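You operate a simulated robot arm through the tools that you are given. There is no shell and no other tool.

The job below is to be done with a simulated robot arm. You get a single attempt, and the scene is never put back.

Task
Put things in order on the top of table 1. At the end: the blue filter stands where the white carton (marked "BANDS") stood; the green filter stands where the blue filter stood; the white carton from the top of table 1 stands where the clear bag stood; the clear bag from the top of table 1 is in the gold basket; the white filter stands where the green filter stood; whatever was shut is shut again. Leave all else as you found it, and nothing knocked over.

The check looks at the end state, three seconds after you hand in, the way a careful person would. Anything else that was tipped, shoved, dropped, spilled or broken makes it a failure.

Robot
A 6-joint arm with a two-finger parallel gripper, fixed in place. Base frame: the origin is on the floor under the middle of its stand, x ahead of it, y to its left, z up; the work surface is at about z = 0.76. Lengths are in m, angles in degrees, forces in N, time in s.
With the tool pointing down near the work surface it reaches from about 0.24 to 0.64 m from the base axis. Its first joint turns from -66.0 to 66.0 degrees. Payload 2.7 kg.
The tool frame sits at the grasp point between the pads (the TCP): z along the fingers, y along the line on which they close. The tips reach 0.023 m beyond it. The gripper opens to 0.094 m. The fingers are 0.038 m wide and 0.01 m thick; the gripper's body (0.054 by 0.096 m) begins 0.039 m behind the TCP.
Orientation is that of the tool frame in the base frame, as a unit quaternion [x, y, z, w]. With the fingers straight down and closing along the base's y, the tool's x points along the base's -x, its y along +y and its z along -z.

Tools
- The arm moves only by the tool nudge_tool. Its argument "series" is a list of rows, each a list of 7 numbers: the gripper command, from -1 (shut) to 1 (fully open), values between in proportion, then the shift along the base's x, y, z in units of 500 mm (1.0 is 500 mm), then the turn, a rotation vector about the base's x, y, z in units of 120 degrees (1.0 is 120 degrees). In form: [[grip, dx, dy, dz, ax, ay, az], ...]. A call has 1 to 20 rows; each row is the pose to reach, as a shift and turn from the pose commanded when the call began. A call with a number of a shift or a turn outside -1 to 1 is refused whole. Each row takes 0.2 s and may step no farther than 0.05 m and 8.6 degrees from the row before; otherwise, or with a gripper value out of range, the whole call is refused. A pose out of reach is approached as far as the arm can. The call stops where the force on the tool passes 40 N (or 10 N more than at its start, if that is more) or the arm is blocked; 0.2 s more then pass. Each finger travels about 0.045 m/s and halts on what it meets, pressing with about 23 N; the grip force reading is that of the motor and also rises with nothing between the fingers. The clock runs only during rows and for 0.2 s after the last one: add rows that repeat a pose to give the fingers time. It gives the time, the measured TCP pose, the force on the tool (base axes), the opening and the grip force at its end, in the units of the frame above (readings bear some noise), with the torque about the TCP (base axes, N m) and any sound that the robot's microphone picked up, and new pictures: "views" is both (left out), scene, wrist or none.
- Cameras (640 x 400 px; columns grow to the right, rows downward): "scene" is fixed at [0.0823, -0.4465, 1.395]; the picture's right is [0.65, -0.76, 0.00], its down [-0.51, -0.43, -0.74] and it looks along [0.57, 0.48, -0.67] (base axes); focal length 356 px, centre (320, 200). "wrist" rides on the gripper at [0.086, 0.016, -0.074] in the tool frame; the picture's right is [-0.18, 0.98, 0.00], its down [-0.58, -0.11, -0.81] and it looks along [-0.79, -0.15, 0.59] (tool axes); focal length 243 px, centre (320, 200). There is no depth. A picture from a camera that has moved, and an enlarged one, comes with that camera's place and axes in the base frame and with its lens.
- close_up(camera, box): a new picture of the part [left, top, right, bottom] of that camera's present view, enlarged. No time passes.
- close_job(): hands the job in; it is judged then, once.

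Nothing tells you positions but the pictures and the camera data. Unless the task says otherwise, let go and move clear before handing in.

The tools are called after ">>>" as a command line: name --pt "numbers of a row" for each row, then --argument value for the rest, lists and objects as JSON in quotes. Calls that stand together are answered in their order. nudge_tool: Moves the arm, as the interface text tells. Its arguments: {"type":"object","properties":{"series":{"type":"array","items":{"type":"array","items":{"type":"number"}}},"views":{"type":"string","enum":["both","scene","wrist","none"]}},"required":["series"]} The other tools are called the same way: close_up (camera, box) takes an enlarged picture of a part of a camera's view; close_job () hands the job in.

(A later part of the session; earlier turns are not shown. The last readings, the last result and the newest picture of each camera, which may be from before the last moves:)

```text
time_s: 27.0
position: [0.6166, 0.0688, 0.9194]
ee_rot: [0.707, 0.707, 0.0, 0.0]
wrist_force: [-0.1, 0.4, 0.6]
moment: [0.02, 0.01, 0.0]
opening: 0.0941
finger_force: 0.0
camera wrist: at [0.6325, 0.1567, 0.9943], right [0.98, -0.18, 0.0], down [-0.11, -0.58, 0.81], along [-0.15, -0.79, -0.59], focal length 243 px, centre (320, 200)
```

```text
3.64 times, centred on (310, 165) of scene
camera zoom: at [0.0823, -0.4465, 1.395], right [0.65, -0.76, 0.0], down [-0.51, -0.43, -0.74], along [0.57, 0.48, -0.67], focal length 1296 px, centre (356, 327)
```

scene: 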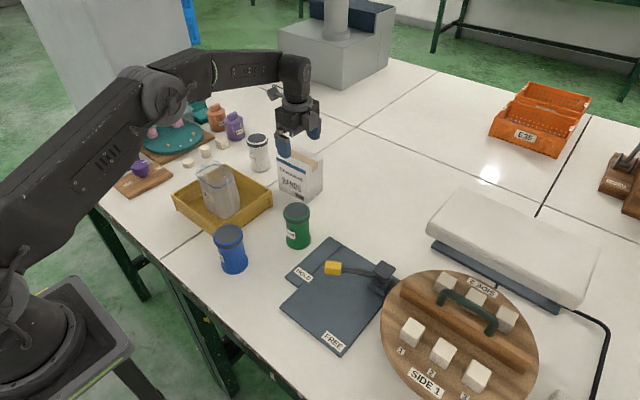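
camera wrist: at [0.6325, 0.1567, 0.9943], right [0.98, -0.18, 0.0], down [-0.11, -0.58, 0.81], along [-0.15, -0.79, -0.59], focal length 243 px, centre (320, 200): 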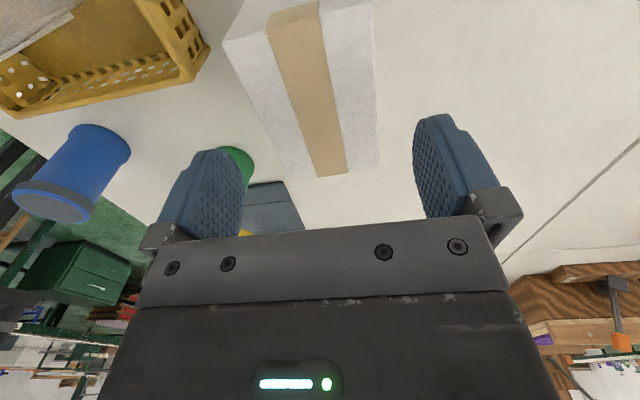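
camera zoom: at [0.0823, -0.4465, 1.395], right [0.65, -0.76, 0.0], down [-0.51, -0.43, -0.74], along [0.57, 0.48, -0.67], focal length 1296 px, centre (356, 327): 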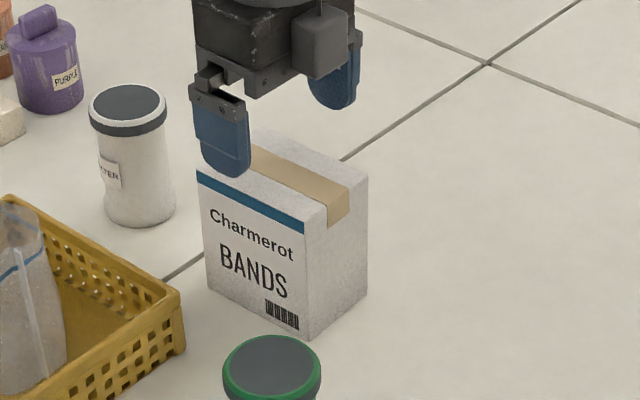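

The fingers straddle the carton with about 1 cm clearance on both sides. Descending to z 0.842.

>>> nudge_tool --pt "1 0 0 -0.03 0 0 0" --pt "1 0 0 -0.06 0 0 0" --pt "1 0 0 -0.09 0 0 0" --pt "1 0 0 -0.12 0 0 0" --pt "1 0 0 -0.14 0 0 0" --pt "1 0 0 -0.154 0 0 0" --pt "1 0 0 -0.154 0 0 0" --views "both"

>>> close_up --camera "scene" --box '[250, 110, 370, 220]'

```text
time_s: 28.6
position: [0.6145, 0.0684, 0.8417]
ee_rot: [0.707, 0.707, 0.0, 0.0]
wrist_force: [0.1, -0.5, 0.8]
moment: [0.05, 0.0, -0.03]
opening: 0.0942
finger_force: 0.2
camera wrist: at [0.6318, 0.1566, 0.9171], right [0.98, -0.18, 0.0], down [-0.11, -0.58, 0.81], along [-0.15, -0.79, -0.59], focal length 243 px, centre (320, 200)
```

scene: 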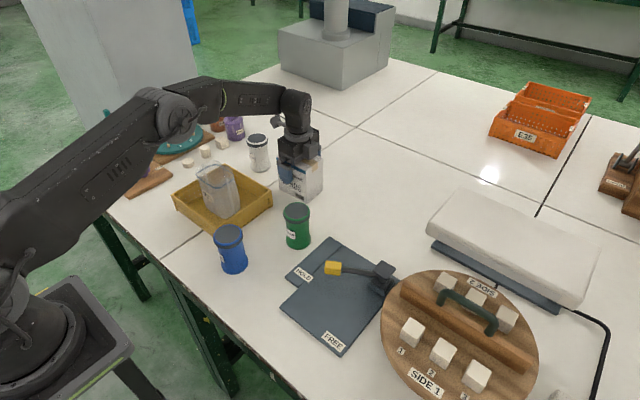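
wrist: 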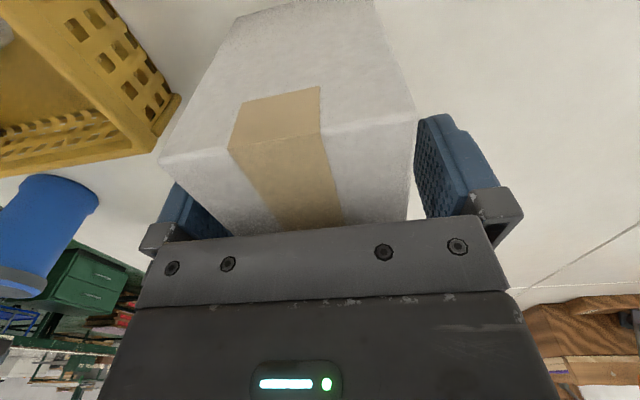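

```text
3.64 times, centred on (310, 165) of scene
camera zoom: at [0.0823, -0.4465, 1.395], right [0.65, -0.76, 0.0], down [-0.51, -0.43, -0.74], along [0.57, 0.48, -0.67], focal length 1296 px, centre (356, 327)
```

zoom: 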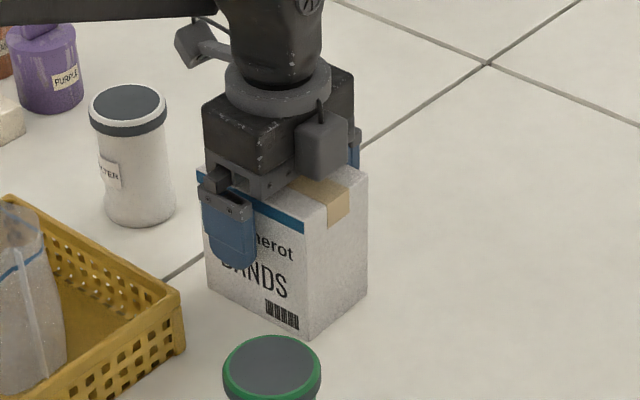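

Carton is between the pads. Closing.

>>> nudge_tool --pt "0.6 0 0 0 0 0 0" --pt "0.4 0 0 0 0 0 0" --pt "0.2 0 0 0 0 0 0" --pt "0 0 0 0 0 0 0" --pt "-1 0 0 0 0 0 0" --pt "-1 0 0 0 0 0 0" --views "both"

```text
time_s: 30.0
position: [0.6168, 0.0701, 0.8423]
ee_rot: [0.707, 0.707, -0.001, 0.0]
wrist_force: [1.4, 0.3, 0.0]
moment: [-0.09, -0.09, 0.06]
opening: 0.07
finger_force: 22.8
camera wrist: at [0.6319, 0.1567, 0.9172], right [0.98, -0.18, 0.0], down [-0.11, -0.58, 0.81], along [-0.15, -0.79, -0.59], focal length 243 px, centre (320, 200)
```

scene: 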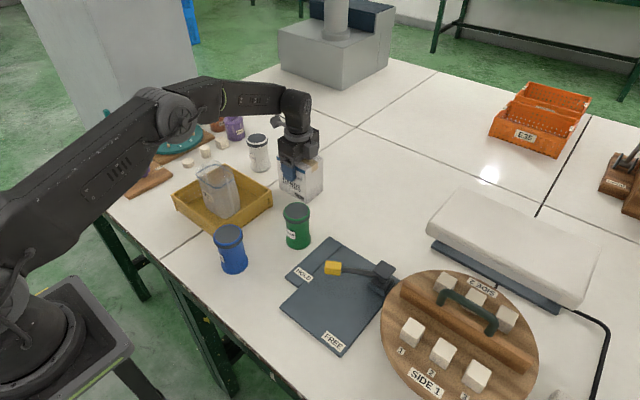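
wrist: 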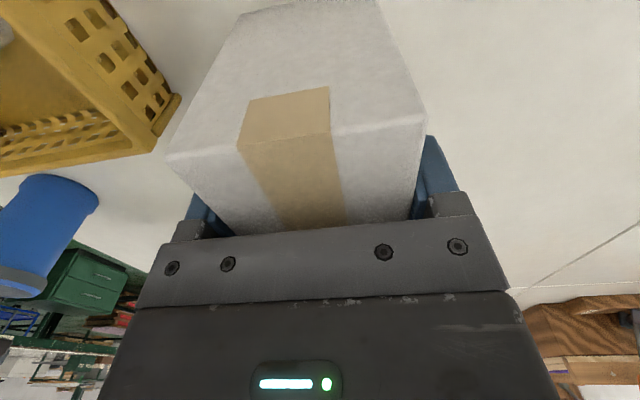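

Gripped at 70 mm. Lifting a few centimetres to check the hold, then sliding across along y — there's nothing between it and the bag's old spot.

>>> nudge_tool --pt "-1 0 0 0.02 0 0 0" --pt "-1 0 0 0.05 0 0 0" --pt "-1 0 0 0.08 0 0 0" --pt "-1 0 0 0.11 0 0 0" --pt "-1 0 0 0.11 0 0 0" --views "both"

```text
time_s: 31.2
position: [0.6154, 0.0698, 0.8975]
ee_rot: [0.706, 0.708, 0.0, 0.0]
wrist_force: [-0.7, -0.5, -2.5]
moment: [-0.03, -0.03, 0.03]
opening: 0.0701
finger_force: 23.1
camera wrist: at [0.632, 0.1561, 0.9715], right [0.98, -0.18, 0.0], down [-0.11, -0.58, 0.81], along [-0.15, -0.79, -0.59], focal length 243 px, centre (320, 200)
```

scene: 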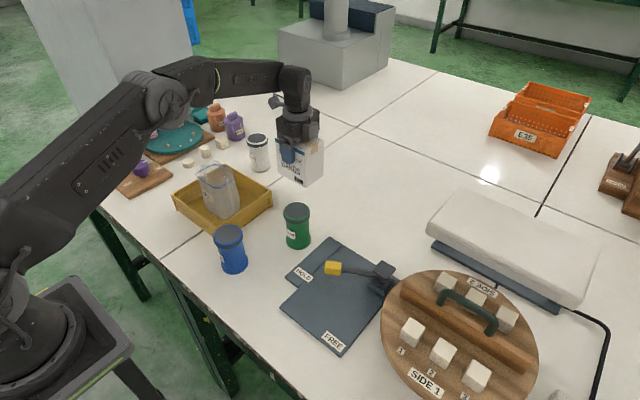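
wrist: 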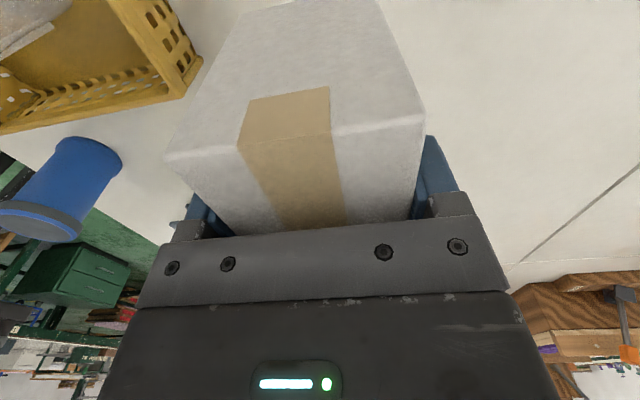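

Held well. Moving across to the bag's old spot (0.616, -0.111).

>>> nudge_tool --pt "-1 0 -0.06 0 0 0 0" --pt "-1 0 -0.12 0 0 0 0" --pt "-1 0 -0.18 0 0 0 0" --pt "-1 0 -0.24 0 0 0 0" --pt "-1 0 -0.3 0 0 0 0" --pt "-1 0 -0.362 0 0 0 0" --pt "-1 0 -0.362 0 0 0 0" --views "both"

>>> close_up --camera "scene" --box '[290, 110, 420, 250]'

```text
time_s: 32.8
position: [0.6158, -0.111, 0.8976]
ee_rot: [0.707, 0.707, 0.0, 0.0]
wrist_force: [0.6, 0.5, -3.4]
moment: [0.02, 0.0, -0.02]
opening: 0.0701
finger_force: 23.0
camera wrist: at [0.6313, -0.0239, 0.9717], right [0.98, -0.18, 0.0], down [-0.11, -0.58, 0.81], along [-0.15, -0.79, -0.59], focal length 243 px, centre (320, 200)
```

scene: 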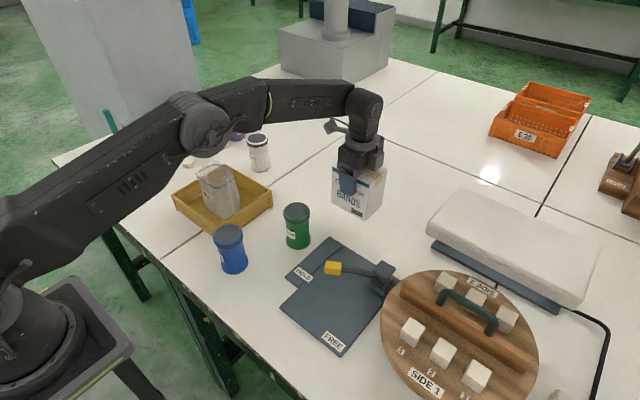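
wrist: 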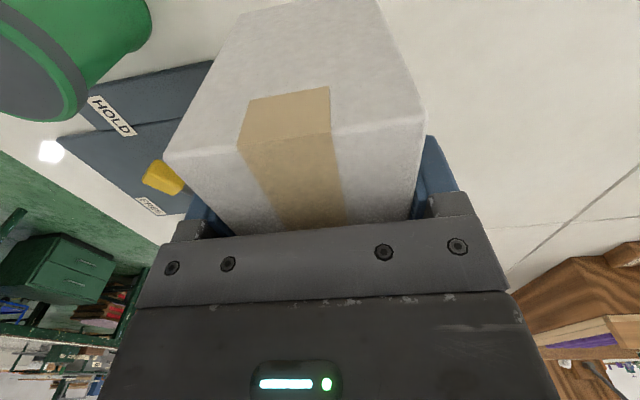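

```text
2.86 times, centred on (355, 180) of scene
camera zoom: at [0.0823, -0.4465, 1.395], right [0.65, -0.76, 0.0], down [-0.51, -0.43, -0.74], along [0.57, 0.48, -0.67], focal length 1018 px, centre (220, 257)
```

zoom: 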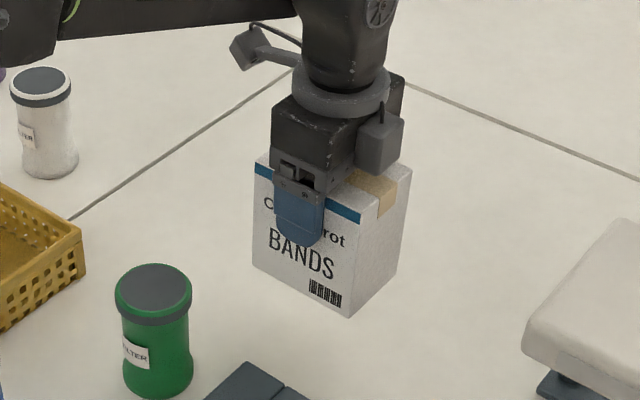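

Lowering to the height at which it was picked up, checking for contact near the end.

>>> nudge_tool --pt "-1 0 0 -0.03 0 0 0" --pt "-1 0 0 -0.06 0 0 0" --pt "-1 0 0 -0.09 0 0 0" --pt "-1 0 0 -0.104 0 0 0" --pt "-1 0 0 -0.108 0 0 0" --pt "-1 0 0 -0.108 0 0 0" --views "none"

```text
time_s: 34.2
position: [0.6165, -0.1118, 0.8436]
ee_rot: [0.707, 0.707, -0.001, 0.001]
wrist_force: [-0.3, 0.1, -2.9]
moment: [0.01, -0.01, -0.02]
opening: 0.0697
finger_force: 23.1
```

>>> nudge_tool --pt "-1 0 0 -0.002 0 0 0" --pt "-1 0 0 -0.003 0 0 0" --pt "-1 0 0 -0.003 0 0 0" --views "none"

```text
time_s: 35.0
position: [0.6175, -0.1114, 0.8427]
ee_rot: [0.707, 0.707, 0.0, 0.001]
wrist_force: [0.5, 2.1, 1.3]
moment: [0.05, 0.13, -0.01]
opening: 0.0701
finger_force: 23.0
```

The weight is now carried by the table. Opening the gripper.

>>> nudge_tool --pt "0.5 0 0 0 0 0 0" --pt "0.7 0 0 0 0 0 0" --pt "0.9 0 0 0 0 0 0" --pt "1 0 0 0 0 0 0" --pt "1 0 0 0 0 0 0" --views "both"

>>> close_up --camera "scene" --box '[290, 110, 420, 250]'

```text
time_s: 36.2
position: [0.6162, -0.1127, 0.8434]
ee_rot: [0.707, 0.707, 0.0, 0.0]
wrist_force: [0.0, 0.0, -0.4]
moment: [0.01, 0.0, 0.0]
opening: 0.0941
finger_force: 0.1
camera wrist: at [0.6326, -0.0248, 0.9168], right [0.98, -0.18, 0.0], down [-0.11, -0.58, 0.81], along [-0.15, -0.79, -0.59], focal length 243 px, centre (320, 200)
```

scene: 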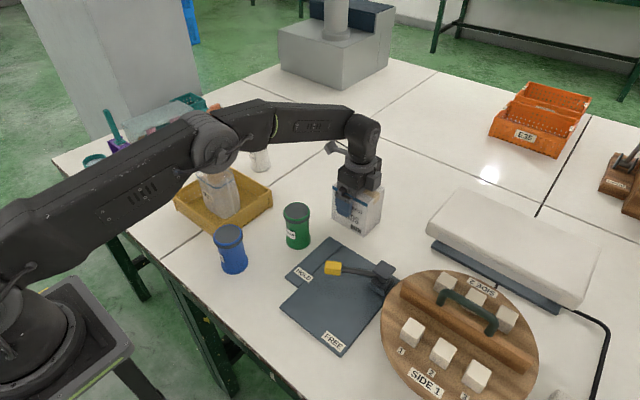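
wrist: 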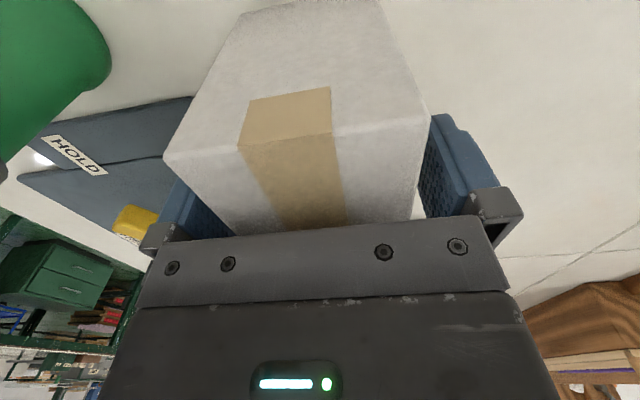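

```text
2.86 times, centred on (355, 180) of scene
camera zoom: at [0.0823, -0.4465, 1.395], right [0.65, -0.76, 0.0], down [-0.51, -0.43, -0.74], along [0.57, 0.48, -0.67], focal length 1018 px, centre (220, 257)
```

zoom: 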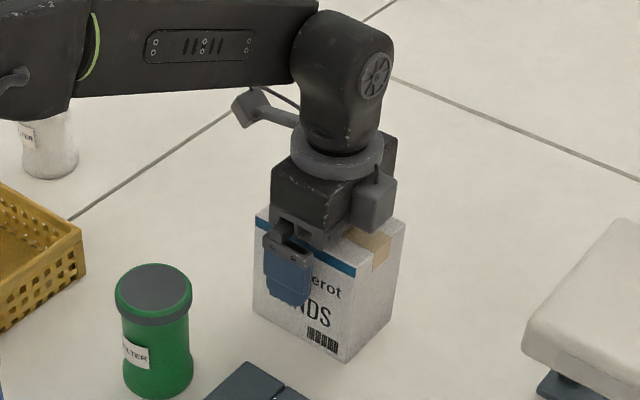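

The carton stands where the bag was. I'll rise clear and travel to look down on the blue filter.

>>> nudge_tool --pt "1 0 0 0.05 0 0 0" --pt "1 0 0 0.1 0 0 0" --pt "1 0 0 0.16 0 0 0" --pt "1 -0.06 0 0.22 0 0 0" --pt "1 -0.12 0.04 0.28 0 0 0" --pt "1 -0.19 0.08 0.33 0 0 0" --pt "1 -0.26 0.14 0.36 0 0 0" --pt "1 -0.32 0.2 0.38 0 0 0" --pt "1 -0.38 0.26 0.4 0 0 0" --pt "1 -0.42 0.33 0.4 0 0 0" --pt "1 -0.46 0.4 0.4 0 0 0" --pt "1 -0.5 0.47 0.4 0 0 0" --pt "1 -0.51 0.52 0.4 0 0 0" --pt "1 -0.51 0.52 0.4 0 0 0" --views "both"

>>> close_up --camera "wrist" --box '[220, 0, 460, 200]'

>>> close_up --camera "scene" --box '[160, 130, 400, 290]'

```text
time_s: 39.2
position: [0.3616, 0.1485, 1.0422]
ee_rot: [0.707, 0.707, 0.0, 0.001]
wrist_force: [-1.1, -0.1, 0.4]
moment: [0.01, 0.0, -0.02]
opening: 0.094
finger_force: 0.0
camera wrist: at [0.3785, 0.2341, 1.1167], right [0.98, -0.18, 0.0], down [-0.11, -0.58, 0.81], along [-0.15, -0.79, -0.59], focal length 243 px, centre (320, 200)
```

scene: 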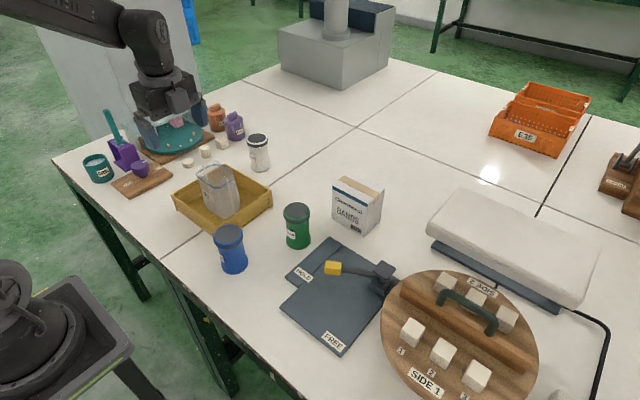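
wrist: 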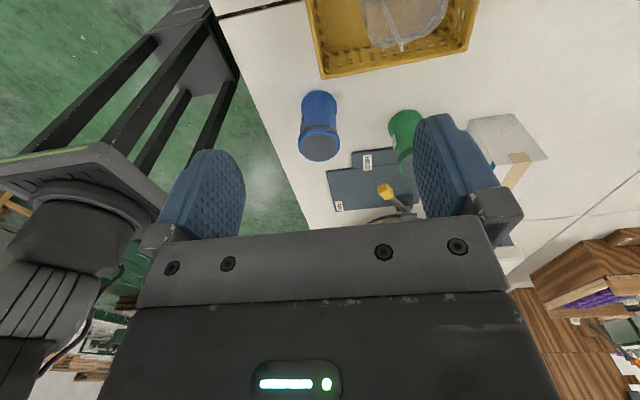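

```text
2.00 times, centred on (340, 100) of wrist
camera zoom: at [0.3785, 0.2341, 1.1167], right [0.98, -0.18, 0.0], down [-0.11, -0.58, 0.81], along [-0.15, -0.79, -0.59], focal length 485 px, centre (280, 400)
```

zoom: 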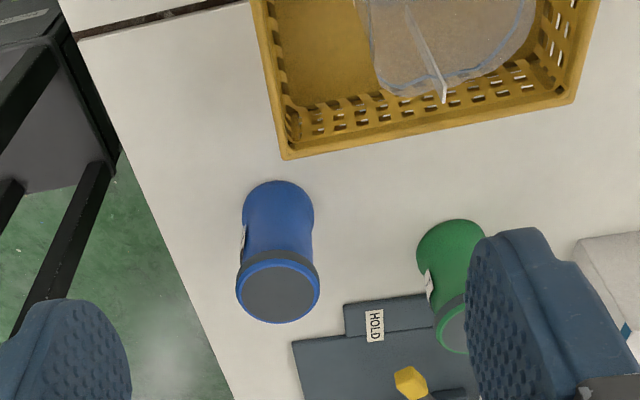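

```text
2.50 times, centred on (280, 210) of scene
camera zoom: at [0.0823, -0.4464, 1.395], right [0.65, -0.76, 0.0], down [-0.51, -0.43, -0.74], along [0.57, 0.48, -0.67], focal length 891 px, centre (420, 175)
```

zoom: 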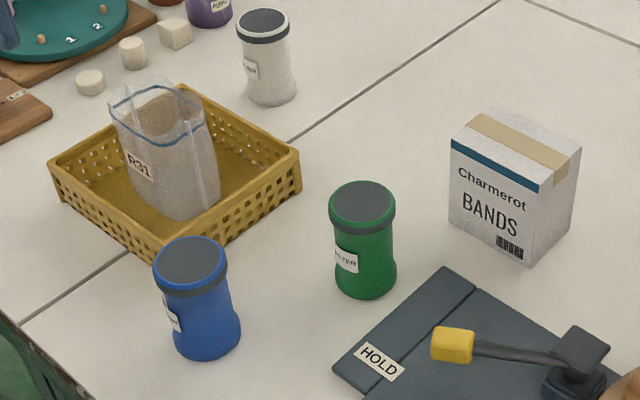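

The carton stands properly on the bag's spot. Blue filter is at about (0.335, 0.009) with its top near z 0.855; moving above it to check alignment.

>>> nudge_tool --pt "1 -0.013 -0.07 0 0 0 0" --pt "1 -0.026 -0.14 0 0 0 0" --pt "1 -0.039 -0.21 0 0 0 0" --pt "1 -0.052 -0.28 0 0 0 0" --pt "1 -0.052 -0.28 -0.08 0 0 0" --pt "1 -0.052 -0.28 -0.16 0 0 0" --pt "1 -0.052 -0.28 -0.224 0 0 0" --pt "1 -0.052 -0.28 -0.224 0 0 0" --views "both"

>>> close_up --camera "scene" --box '[160, 160, 300, 290]'

```text
time_s: 41.0
position: [0.3356, 0.0084, 0.9281]
ee_rot: [0.707, 0.707, -0.001, 0.0]
wrist_force: [-0.4, -1.1, 0.3]
moment: [-0.01, -0.01, 0.01]
opening: 0.0941
finger_force: 0.1
camera wrist: at [0.3516, 0.0946, 1.0028], right [0.98, -0.18, 0.0], down [-0.11, -0.58, 0.81], along [-0.15, -0.79, -0.59], focal length 243 px, centre (320, 200)
```

scene: 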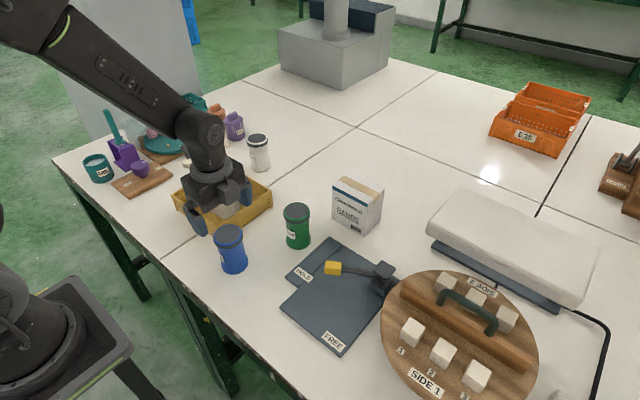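
wrist: 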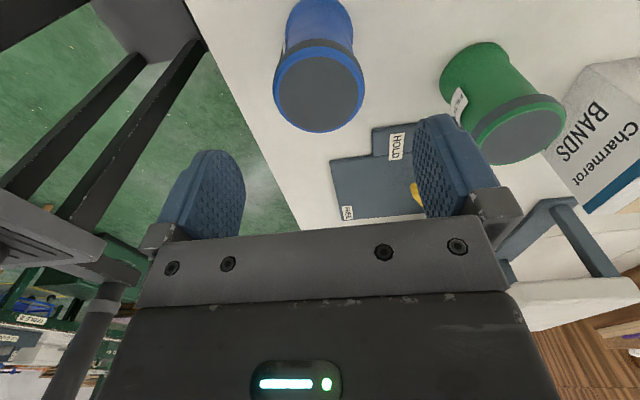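

```text
3.08 times, centred on (230, 225) of scene
camera zoom: at [0.0823, -0.4465, 1.395], right [0.65, -0.76, 0.0], down [-0.51, -0.43, -0.74], along [0.57, 0.48, -0.67], focal length 1096 px, centre (597, 123)
```

zoom: 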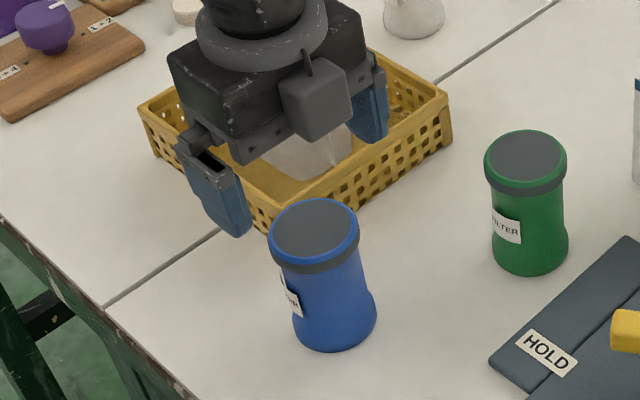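

Aligned: blue's disc centre is about (0.336, 0.012). Descending to z ≈ 0.828 with the gripper open.

>>> nudge_tool --pt "1 0.002 0.004 -0.04 0 0 0" --pt "1 0.002 0.004 -0.08 0 0 0" --pt "1 0.002 0.004 -0.12 0 0 0" --pt "1 0.002 0.004 -0.16 0 0 0" --pt "1 0.002 0.004 -0.18 0 0 0" --pt "1 0.002 0.004 -0.2 0 0 0" --pt "1 0.002 0.004 -0.2 0 0 0" --views "both"

>>> close_up --camera "scene" --box '[160, 160, 300, 290]'

```text
time_s: 42.6
position: [0.337, 0.0109, 0.8296]
ee_rot: [0.707, 0.707, 0.0, 0.0]
wrist_force: [-0.9, 0.1, -1.4]
moment: [0.02, 0.02, -0.01]
opening: 0.0938
finger_force: 0.1
camera wrist: at [0.3522, 0.0975, 0.9046], right [0.98, -0.18, 0.0], down [-0.11, -0.58, 0.81], along [-0.15, -0.79, -0.59], focal length 243 px, centre (320, 200)
```

scene: 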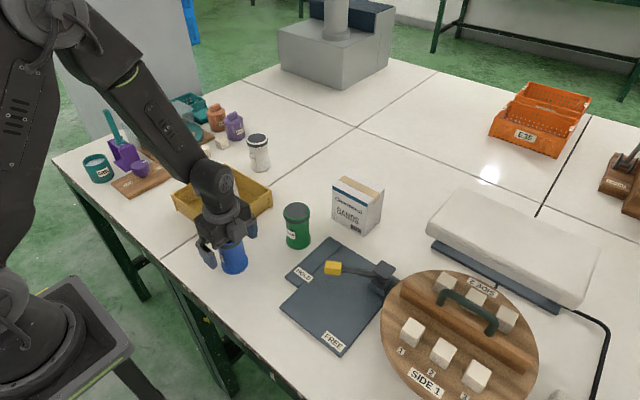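
wrist: 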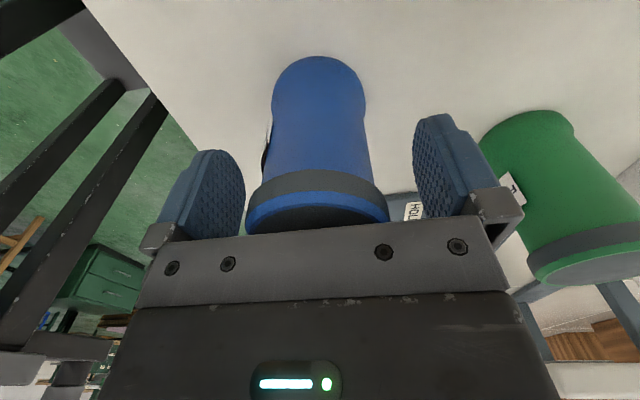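

```text
3.08 times, centred on (230, 225) of scene
camera zoom: at [0.0823, -0.4465, 1.395], right [0.65, -0.76, 0.0], down [-0.51, -0.43, -0.74], along [0.57, 0.48, -0.67], focal length 1096 px, centre (597, 123)
```

zoom: 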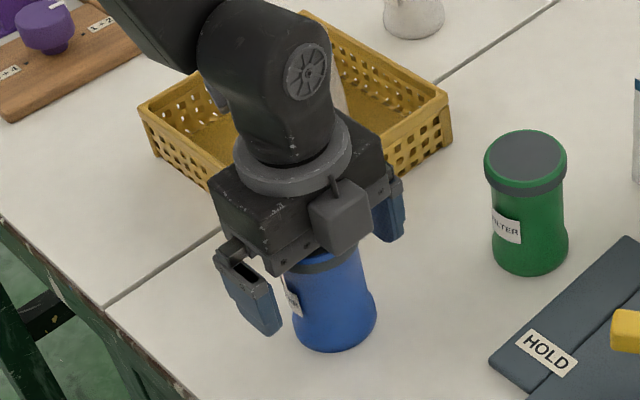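

Blue filter lies between the pads. Closing.

>>> nudge_tool --pt "0.7 0 0 0 0 0 0" --pt "0.5 0 0 0 0 0 0" --pt "0.3 0 0 0 0 0 0" --pt "0.1 0 0 0 0 0 0" --pt "-1 0 0 0 0 0 0" --pt "-1 0 0 0 0 0 0" --pt "-1 0 0 0 0 0 0" --views "both"

>>> close_up --camera "scene" --box '[160, 160, 300, 290]'

```text
time_s: 44.2
position: [0.3371, 0.0097, 0.8301]
ee_rot: [0.707, 0.707, 0.001, 0.0]
wrist_force: [-0.1, -0.5, -1.0]
moment: [0.0, -0.01, 0.0]
opening: 0.0569
finger_force: 22.8
camera wrist: at [0.3521, 0.0975, 0.9047], right [0.98, -0.18, 0.0], down [-0.11, -0.58, 0.81], along [-0.15, -0.79, -0.59], focal length 243 px, centre (320, 200)
```

scene: 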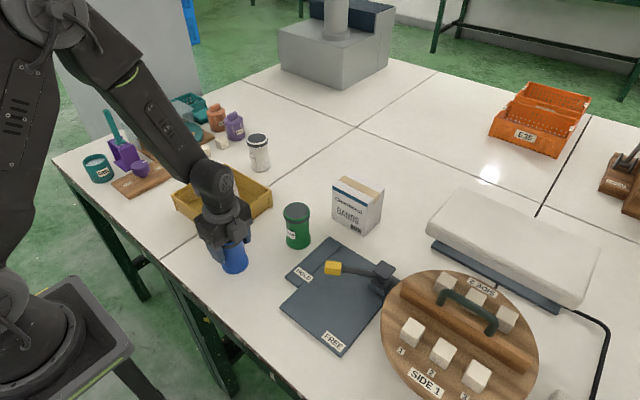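
wrist: 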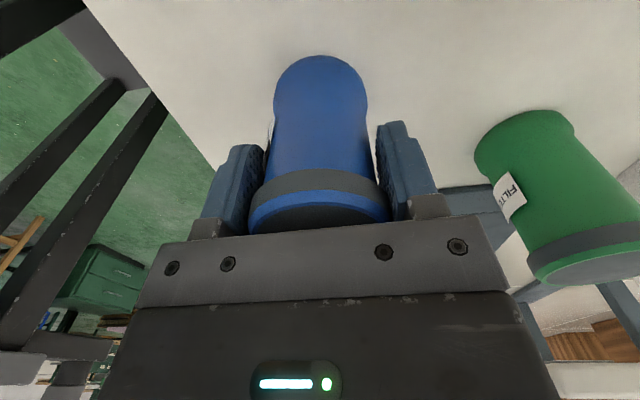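

```text
3.08 times, centred on (230, 225) of scene
camera zoom: at [0.0823, -0.4465, 1.395], right [0.65, -0.76, 0.0], down [-0.51, -0.43, -0.74], along [0.57, 0.48, -0.67], focal length 1096 px, centre (597, 123)
```

zoom: 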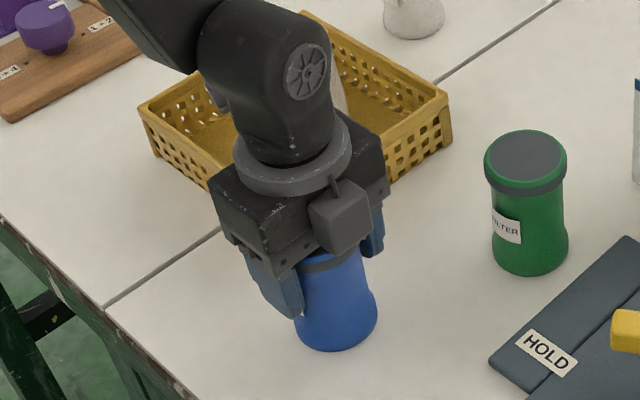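

Gripped at 56.9 mm without shifting it. Lifting and carrying the blue filter to the carton's old spot (0.613, 0.070).

>>> nudge_tool --pt "-1 0 0 0.03 0 0 0" --pt "-1 0 0 0.09 0 0 0" --pt "-1 0 0 0.16 0 0 0" --pt "-1 0 0 0.22 0 0 0" --pt "-1 0.08 0.017 0.24 0 0 0" --pt "-1 0.16 0.034 0.24 0 0 0" --pt "-1 0.24 0.051 0.24 0 0 0" --pt "-1 0.32 0.068 0.22 0 0 0" --pt "-1 0.4 0.085 0.2 0 0 0" --pt "-1 0.46 0.098 0.19 0 0 0" --pt "-1 0.51 0.109 0.18 0 0 0" --pt "-1 0.554 0.118 0.18 0 0 0" --pt "-1 0.554 0.118 0.18 0 0 0" --views "both"

>>> close_up --camera "scene" --box '[230, 90, 390, 230]'

```text
time_s: 47.0
position: [0.6118, 0.0696, 0.92]
ee_rot: [0.707, 0.707, 0.0, -0.001]
wrist_force: [0.3, -0.6, -1.2]
moment: [0.01, 0.0, 0.04]
opening: 0.0567
finger_force: 22.9
camera wrist: at [0.6283, 0.1553, 0.995], right [0.98, -0.18, 0.0], down [-0.11, -0.58, 0.81], along [-0.15, -0.79, -0.59], focal length 243 px, centre (320, 200)
```

scene: 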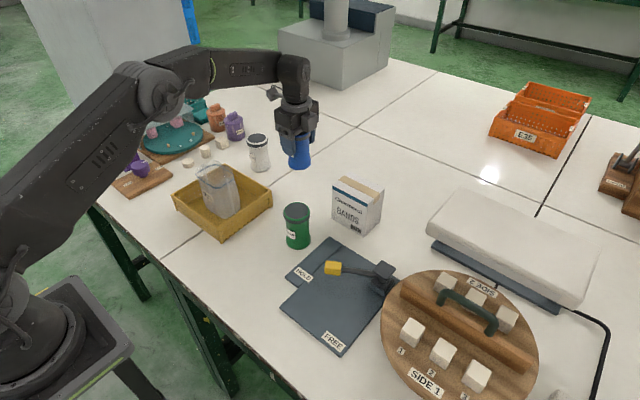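
wrist: 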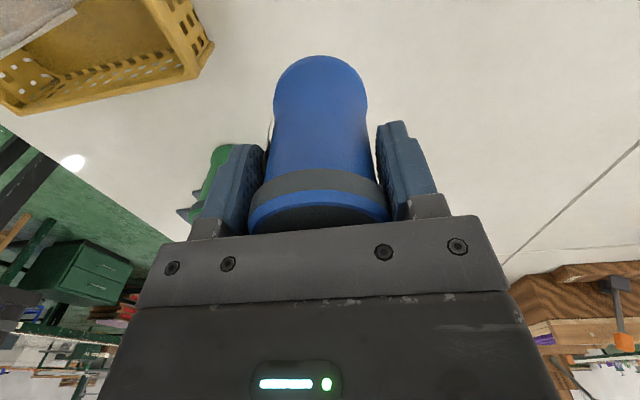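

```text
2.86 times, centred on (310, 160) of scene
camera zoom: at [0.0823, -0.4465, 1.395], right [0.65, -0.76, 0.0], down [-0.51, -0.43, -0.74], along [0.57, 0.48, -0.67], focal length 1018 px, centre (349, 314)
```

zoom: 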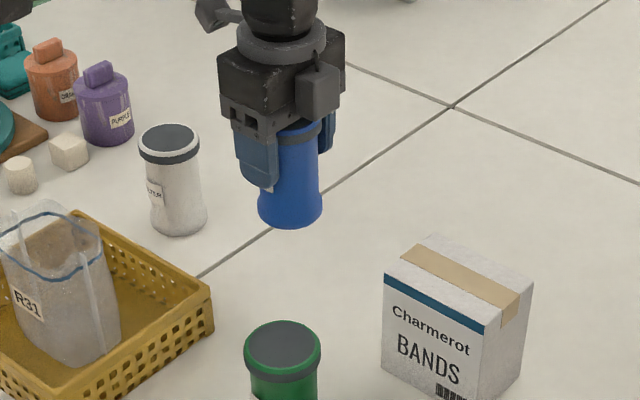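

Above the carton's old spot, upright. Lowering to just above the pick height.

>>> nudge_tool --pt "-1 0 0 -0.04 0 0 0" --pt "-1 0 0 -0.08 0 0 0" --pt "-1 0 0 -0.12 0 0 0" --pt "-1 0 0 -0.15 0 0 0" --pt "-1 0 0 -0.17 0 0 0" --pt "-1 0 0 -0.176 0 0 0" --pt "-1 0 0 -0.176 0 0 0" --views "scene"

>>> nudge_tool --pt "-1 0 0 -0.001 0 0 0" --pt "-1 0 0 -0.002 0 0 0" --pt "-1 0 0 -0.002 0 0 0" --views "none"

```text
time_s: 48.6
position: [0.6113, 0.0698, 0.8325]
ee_rot: [0.707, 0.707, 0.0, 0.0]
wrist_force: [-0.6, -1.1, -1.3]
moment: [0.02, 0.01, -0.01]
opening: 0.057
finger_force: 22.3
```

scene: 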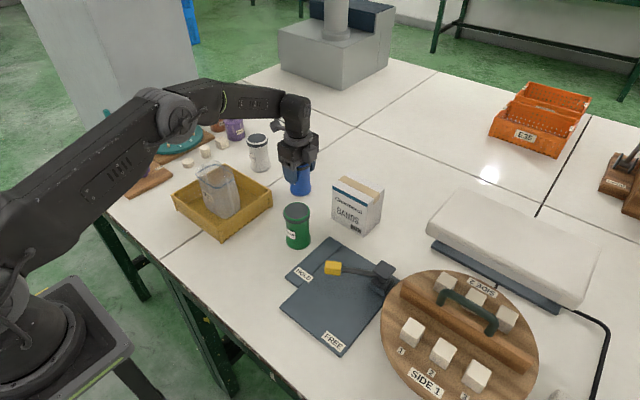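

```text
time_s: 49.4
position: [0.6126, 0.0692, 0.8306]
ee_rot: [0.708, 0.707, 0.0, 0.0]
wrist_force: [0.3, -0.1, -0.4]
moment: [0.03, 0.01, 0.0]
opening: 0.0567
finger_force: 23.1
```

>>> nudge_tool --pt "-1 0 0 -0.001 0 0 0" --pt "-1 0 0 -0.002 0 0 0" --pt "-1 0 0 -0.003 0 0 0" --pt "-1 0 0 -0.003 0 0 0" --views "none"

```text
time_s: 50.4
position: [0.6135, 0.0692, 0.8298]
ee_rot: [0.707, 0.707, 0.0, 0.0]
wrist_force: [-1.3, 0.1, 2.0]
moment: [-0.02, 0.08, -0.01]
opening: 0.057
finger_force: 23.1
```

Contact registered (force flipped upward). Opening the gripper.

>>> nudge_tool --pt "0.3 0 0 0 0 0 0" --pt "0.5 0 0 0 0 0 0" --pt "0.7 0 0 0 0 0 0" --pt "0.9 0 0 0 0 0 0" --pt "1 0 0 0 0 0 0" --pt "1 0 0 0 0 0 0" --views "both"

>>> close_up --camera "scene" --box '[230, 90, 390, 230]'

```text
time_s: 51.8
position: [0.6136, 0.0686, 0.8297]
ee_rot: [0.707, 0.707, 0.0, 0.0]
wrist_force: [0.6, 0.5, 0.9]
moment: [-0.02, 0.01, 0.01]
opening: 0.0944
finger_force: 0.1
camera wrist: at [0.6293, 0.1558, 0.9044], right [0.98, -0.18, 0.0], down [-0.11, -0.58, 0.81], along [-0.15, -0.79, -0.59], focal length 243 px, centre (320, 200)
```

scene: 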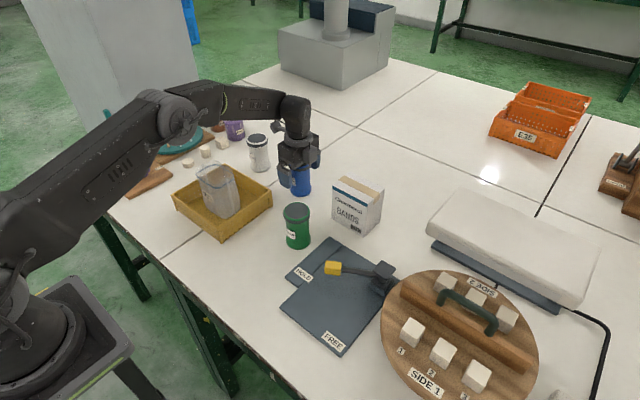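
wrist: 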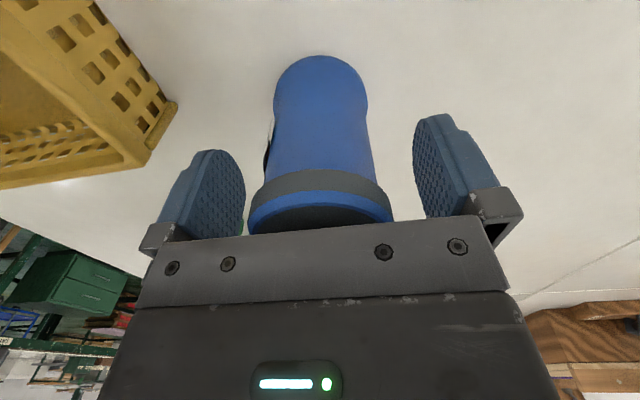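

```text
2.86 times, centred on (310, 160) of scene
camera zoom: at [0.0823, -0.4465, 1.395], right [0.65, -0.76, 0.0], down [-0.51, -0.43, -0.74], along [0.57, 0.48, -0.67], focal length 1018 px, centre (349, 314)
```

zoom: 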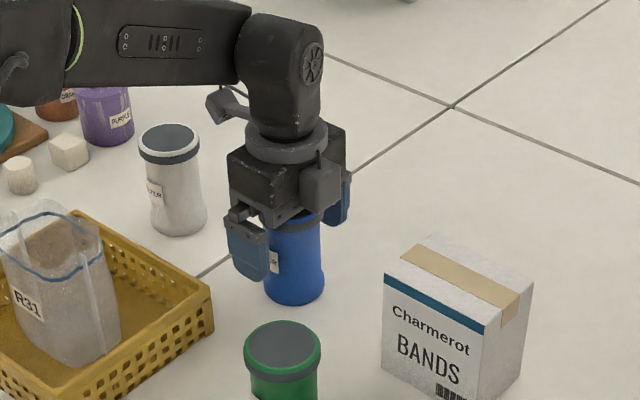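

Blue stands at the carton's old spot. Rising clear and moving to look at the green filter.

>>> nudge_tool --pt "1 0 0 0.04 0 0 0" --pt "1 0 0 0.1 0 0 0" --pt "1 0 0 0.18 0 0 0" --pt "1 -0.05 0 0.24 0 0 0" --pt "1 -0.1 0.01 0.3 0 0 0" --pt "1 -0.16 0.02 0.36 0 0 0" --pt "1 -0.22 0.04 0.4 0 0 0" --pt "1 -0.274 0.04 0.4 0 0 0" --pt "1 -0.274 0.04 0.4 0 0 0" --views "both"

>>> close_up --camera "wrist" --box '[220, 0, 460, 200]'

>>> close_up --camera "scene" --box '[230, 110, 390, 260]'

```text
time_s: 53.8
position: [0.4755, 0.0914, 1.0311]
ee_rot: [0.707, 0.707, 0.0, 0.0]
wrist_force: [-0.2, 0.9, -1.2]
moment: [0.01, 0.03, -0.01]
opening: 0.0939
finger_force: 0.1
camera wrist: at [0.4923, 0.1776, 1.1057], right [0.98, -0.18, 0.0], down [-0.11, -0.58, 0.81], along [-0.15, -0.79, -0.59], focal length 243 px, centre (320, 200)
```

scene: 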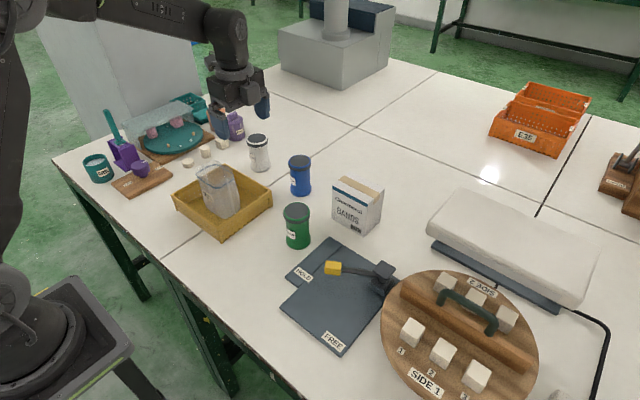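
wrist: 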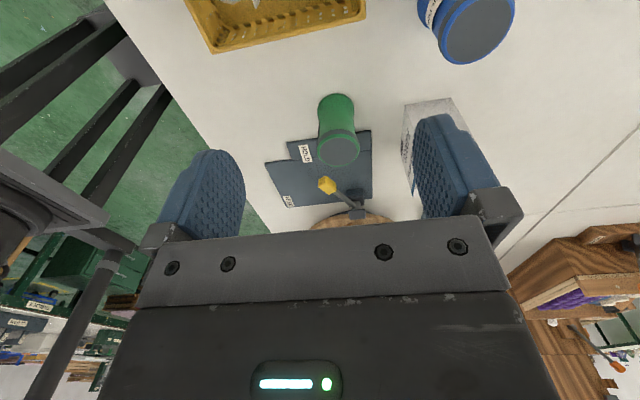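

```text
2.00 times, centred on (340, 100) of wrist
camera zoom: at [0.4923, 0.1776, 1.1057], right [0.98, -0.18, 0.0], down [-0.11, -0.58, 0.81], along [-0.15, -0.79, -0.59], focal length 485 px, centre (280, 400)
```

zoom: 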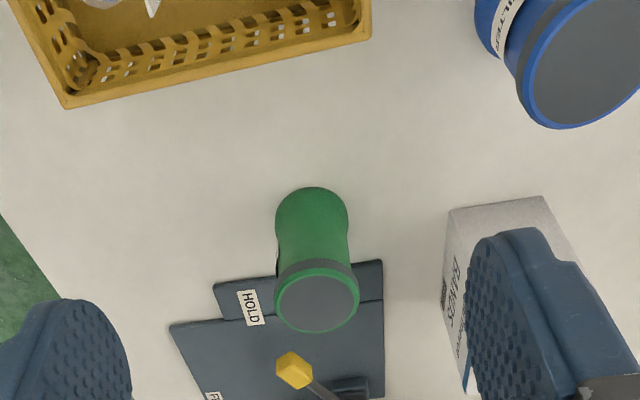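

```text
2.67 times, centred on (310, 185) of scene
camera zoom: at [0.0823, -0.4465, 1.395], right [0.65, -0.76, 0.0], down [-0.51, -0.43, -0.74], along [0.57, 0.48, -0.67], focal length 950 px, centre (347, 240)
```

zoom: 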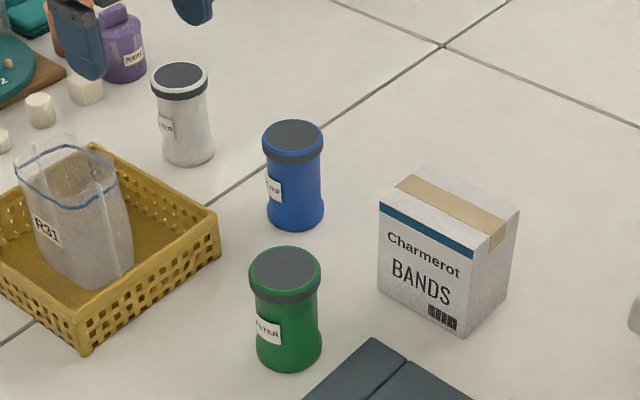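

Green filter is at about (0.476, -0.050). Moving above it and down to z 0.93 for a final alignment check.

>>> nudge_tool --pt "1 0 -0.09 0 0 0 0" --pt "1 0 -0.18 0 0 0 0" --pt "1 0 -0.28 0 0 0 0" --pt "1 0 -0.28 -0.1 0 0 0" --pt "1 0 -0.28 -0.2 0 0 0" --pt "1 0 -0.28 -0.2 0 0 0" --views "both"

>>> close_up --camera "scene" --box '[230, 130, 370, 270]'

```text
time_s: 55.2
position: [0.4776, -0.0503, 0.9279]
ee_rot: [0.707, 0.708, 0.0, 0.001]
wrist_force: [0.0, 0.1, -0.1]
moment: [0.02, 0.01, -0.02]
opening: 0.0938
finger_force: 0.1
camera wrist: at [0.494, 0.0366, 1.0022], right [0.98, -0.18, 0.0], down [-0.11, -0.58, 0.81], along [-0.15, -0.79, -0.59], focal length 243 px, centre (320, 200)
```

scene: 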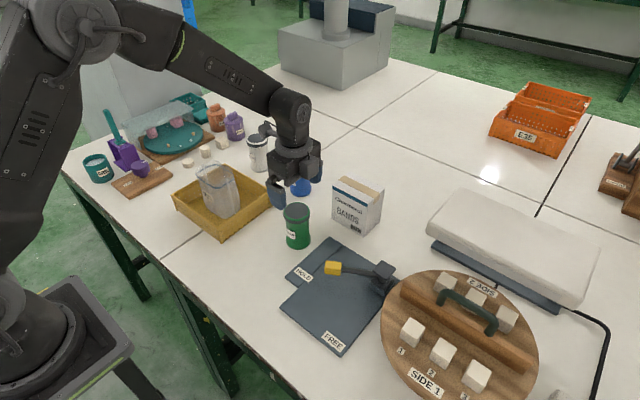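
wrist: 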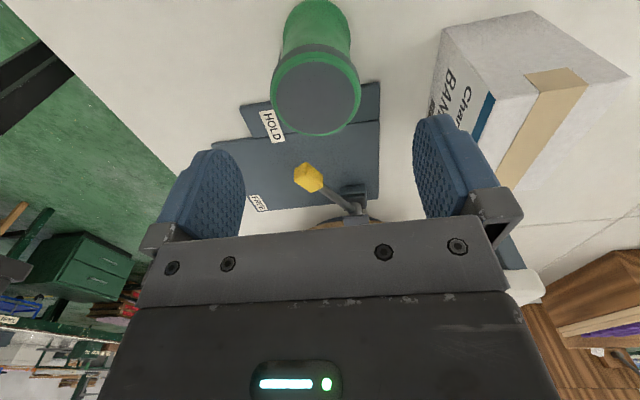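

```text
2.86 times, centred on (300, 200) of scene
camera zoom: at [0.0823, -0.4465, 1.395], right [0.65, -0.76, 0.0], down [-0.51, -0.43, -0.74], along [0.57, 0.48, -0.67], focal length 1018 px, centre (377, 200)
```

zoom: 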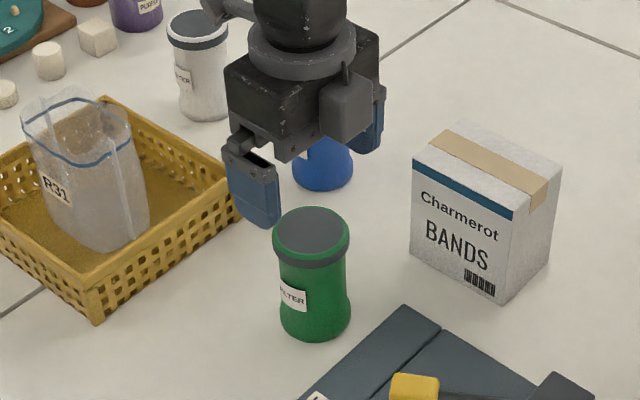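

Aligned within a few millimetres (green about (0.475, -0.053)). Applying the small correction and descending.

>>> nudge_tool --pt "1 -0.001 -0.006 -0.04 0 0 0" --pt "1 -0.001 -0.006 -0.08 0 0 0" --pt "1 -0.001 -0.006 -0.12 0 0 0" --pt "1 -0.001 -0.006 -0.16 0 0 0" --pt "1 -0.001 -0.006 -0.18 0 0 0" --pt "1 -0.001 -0.006 -0.2 0 0 0" --pt "1 -0.001 -0.006 -0.2 0 0 0" --views "both"

>>> close_up --camera "scene" --box '[230, 130, 370, 270]'

```text
time_s: 56.8
position: [0.476, -0.0532, 0.8302]
ee_rot: [0.707, 0.708, 0.0, -0.001]
wrist_force: [0.4, 0.2, 0.3]
moment: [-0.02, 0.01, 0.01]
opening: 0.0939
finger_force: 0.1
camera wrist: at [0.4922, 0.0333, 0.9047], right [0.98, -0.18, 0.0], down [-0.11, -0.58, 0.81], along [-0.15, -0.79, -0.59], focal length 243 px, centre (320, 200)
```

scene: 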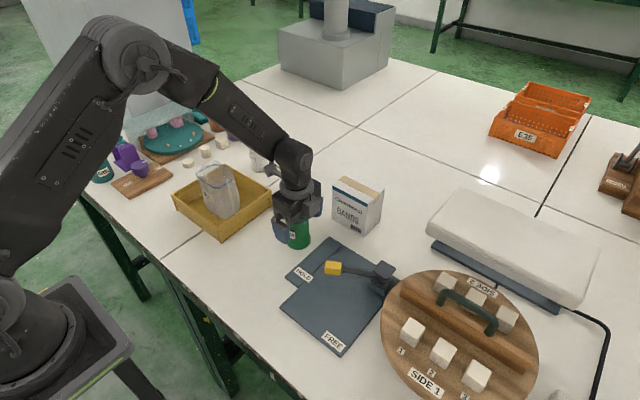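
wrist: 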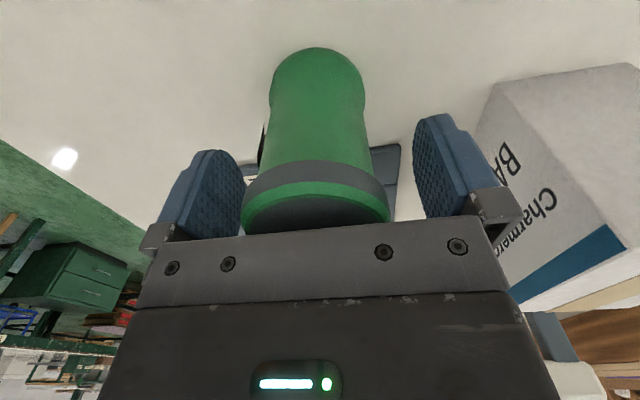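

```text
2.86 times, centred on (300, 200) of scene
camera zoom: at [0.0823, -0.4465, 1.395], right [0.65, -0.76, 0.0], down [-0.51, -0.43, -0.74], along [0.57, 0.48, -0.67], focal length 1018 px, centre (377, 200)
```

zoom: 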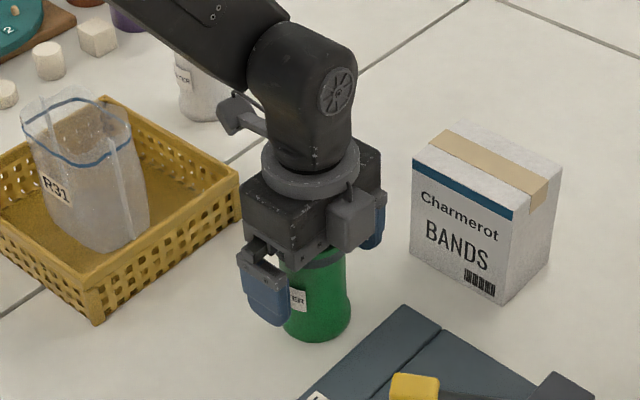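

Green filter is centred between the pads. Closing.

>>> nudge_tool --pt "0.7 0 0 0 0 0 0" --pt "0.5 0 0 0 0 0 0" --pt "0.3 0 0 0 0 0 0" --pt "0.1 0 0 0 0 0 0" --pt "-1 0 0 0 0 0 0" --pt "-1 0 0 0 0 0 0" --pt "-1 0 0 0 0 0 0" --views "wrist"

```text
time_s: 58.4
position: [0.4768, -0.0544, 0.8302]
ee_rot: [0.707, 0.707, 0.0, 0.0]
wrist_force: [0.0, 0.0, 1.3]
moment: [0.01, 0.05, -0.03]
opening: 0.0574
finger_force: 23.0
camera wrist: at [0.4921, 0.0332, 0.9049], right [0.98, -0.18, 0.0], down [-0.11, -0.58, 0.81], along [-0.15, -0.79, -0.59], focal length 243 px, centre (320, 200)
```

wrist: 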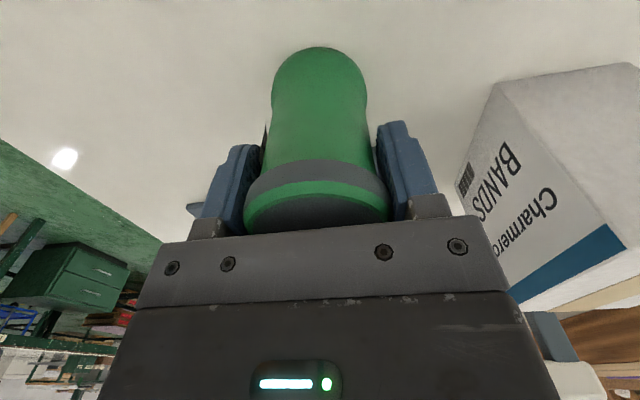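

Gripped. Lifting and carrying the green filter to the blue filter's original spot (0.336, 0.008), stopping just above the table.

>>> nudge_tool --pt "-1 0 0 0.03 0 0 0" --pt "-1 0 0 0.1 0 0 0" --pt "-1 0 0 0.18 0 0 0" --pt "-1 -0.07 0.03 0.2 0 0 0" --pt "-1 -0.14 0.061 0.2 0 0 0" --pt "-1 -0.21 0.092 0.2 0 0 0" --pt "-1 -0.279 0.122 0.2 0 0 0" --pt "-1 -0.279 0.122 0.2 0 0 0" --views "both"

>>> close_up --camera "scene" --box '[160, 160, 300, 290]'

```text
time_s: 60.2
position: [0.336, 0.0072, 0.929]
ee_rot: [0.708, 0.707, 0.0, 0.0]
wrist_force: [0.9, -0.1, -0.6]
moment: [0.02, 0.03, 0.01]
opening: 0.0573
finger_force: 22.6
camera wrist: at [0.3518, 0.0943, 1.0032], right [0.98, -0.18, 0.0], down [-0.11, -0.58, 0.81], along [-0.15, -0.79, -0.59], focal length 243 px, centre (320, 200)
```

scene: 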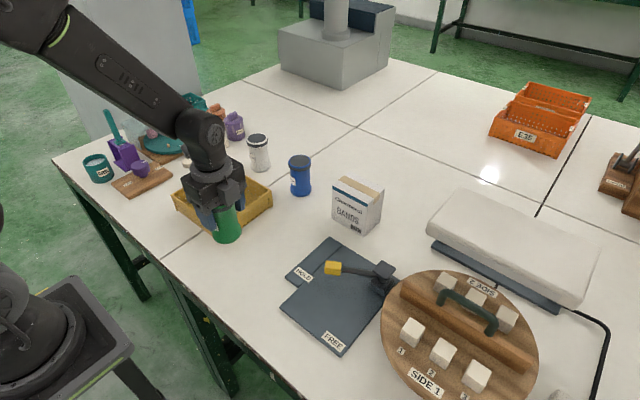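
wrist: 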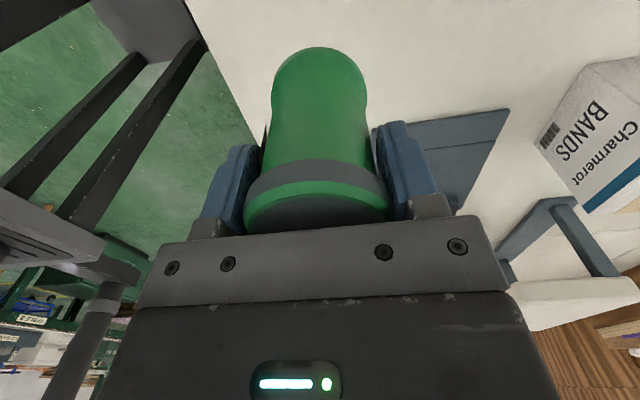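

```text
3.08 times, centred on (230, 225) of scene
camera zoom: at [0.0823, -0.4465, 1.395], right [0.65, -0.76, 0.0], down [-0.51, -0.43, -0.74], along [0.57, 0.48, -0.67], focal length 1096 px, centre (597, 123)
```

zoom: 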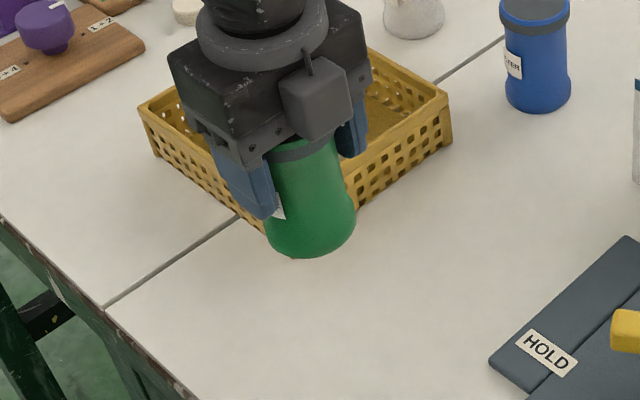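

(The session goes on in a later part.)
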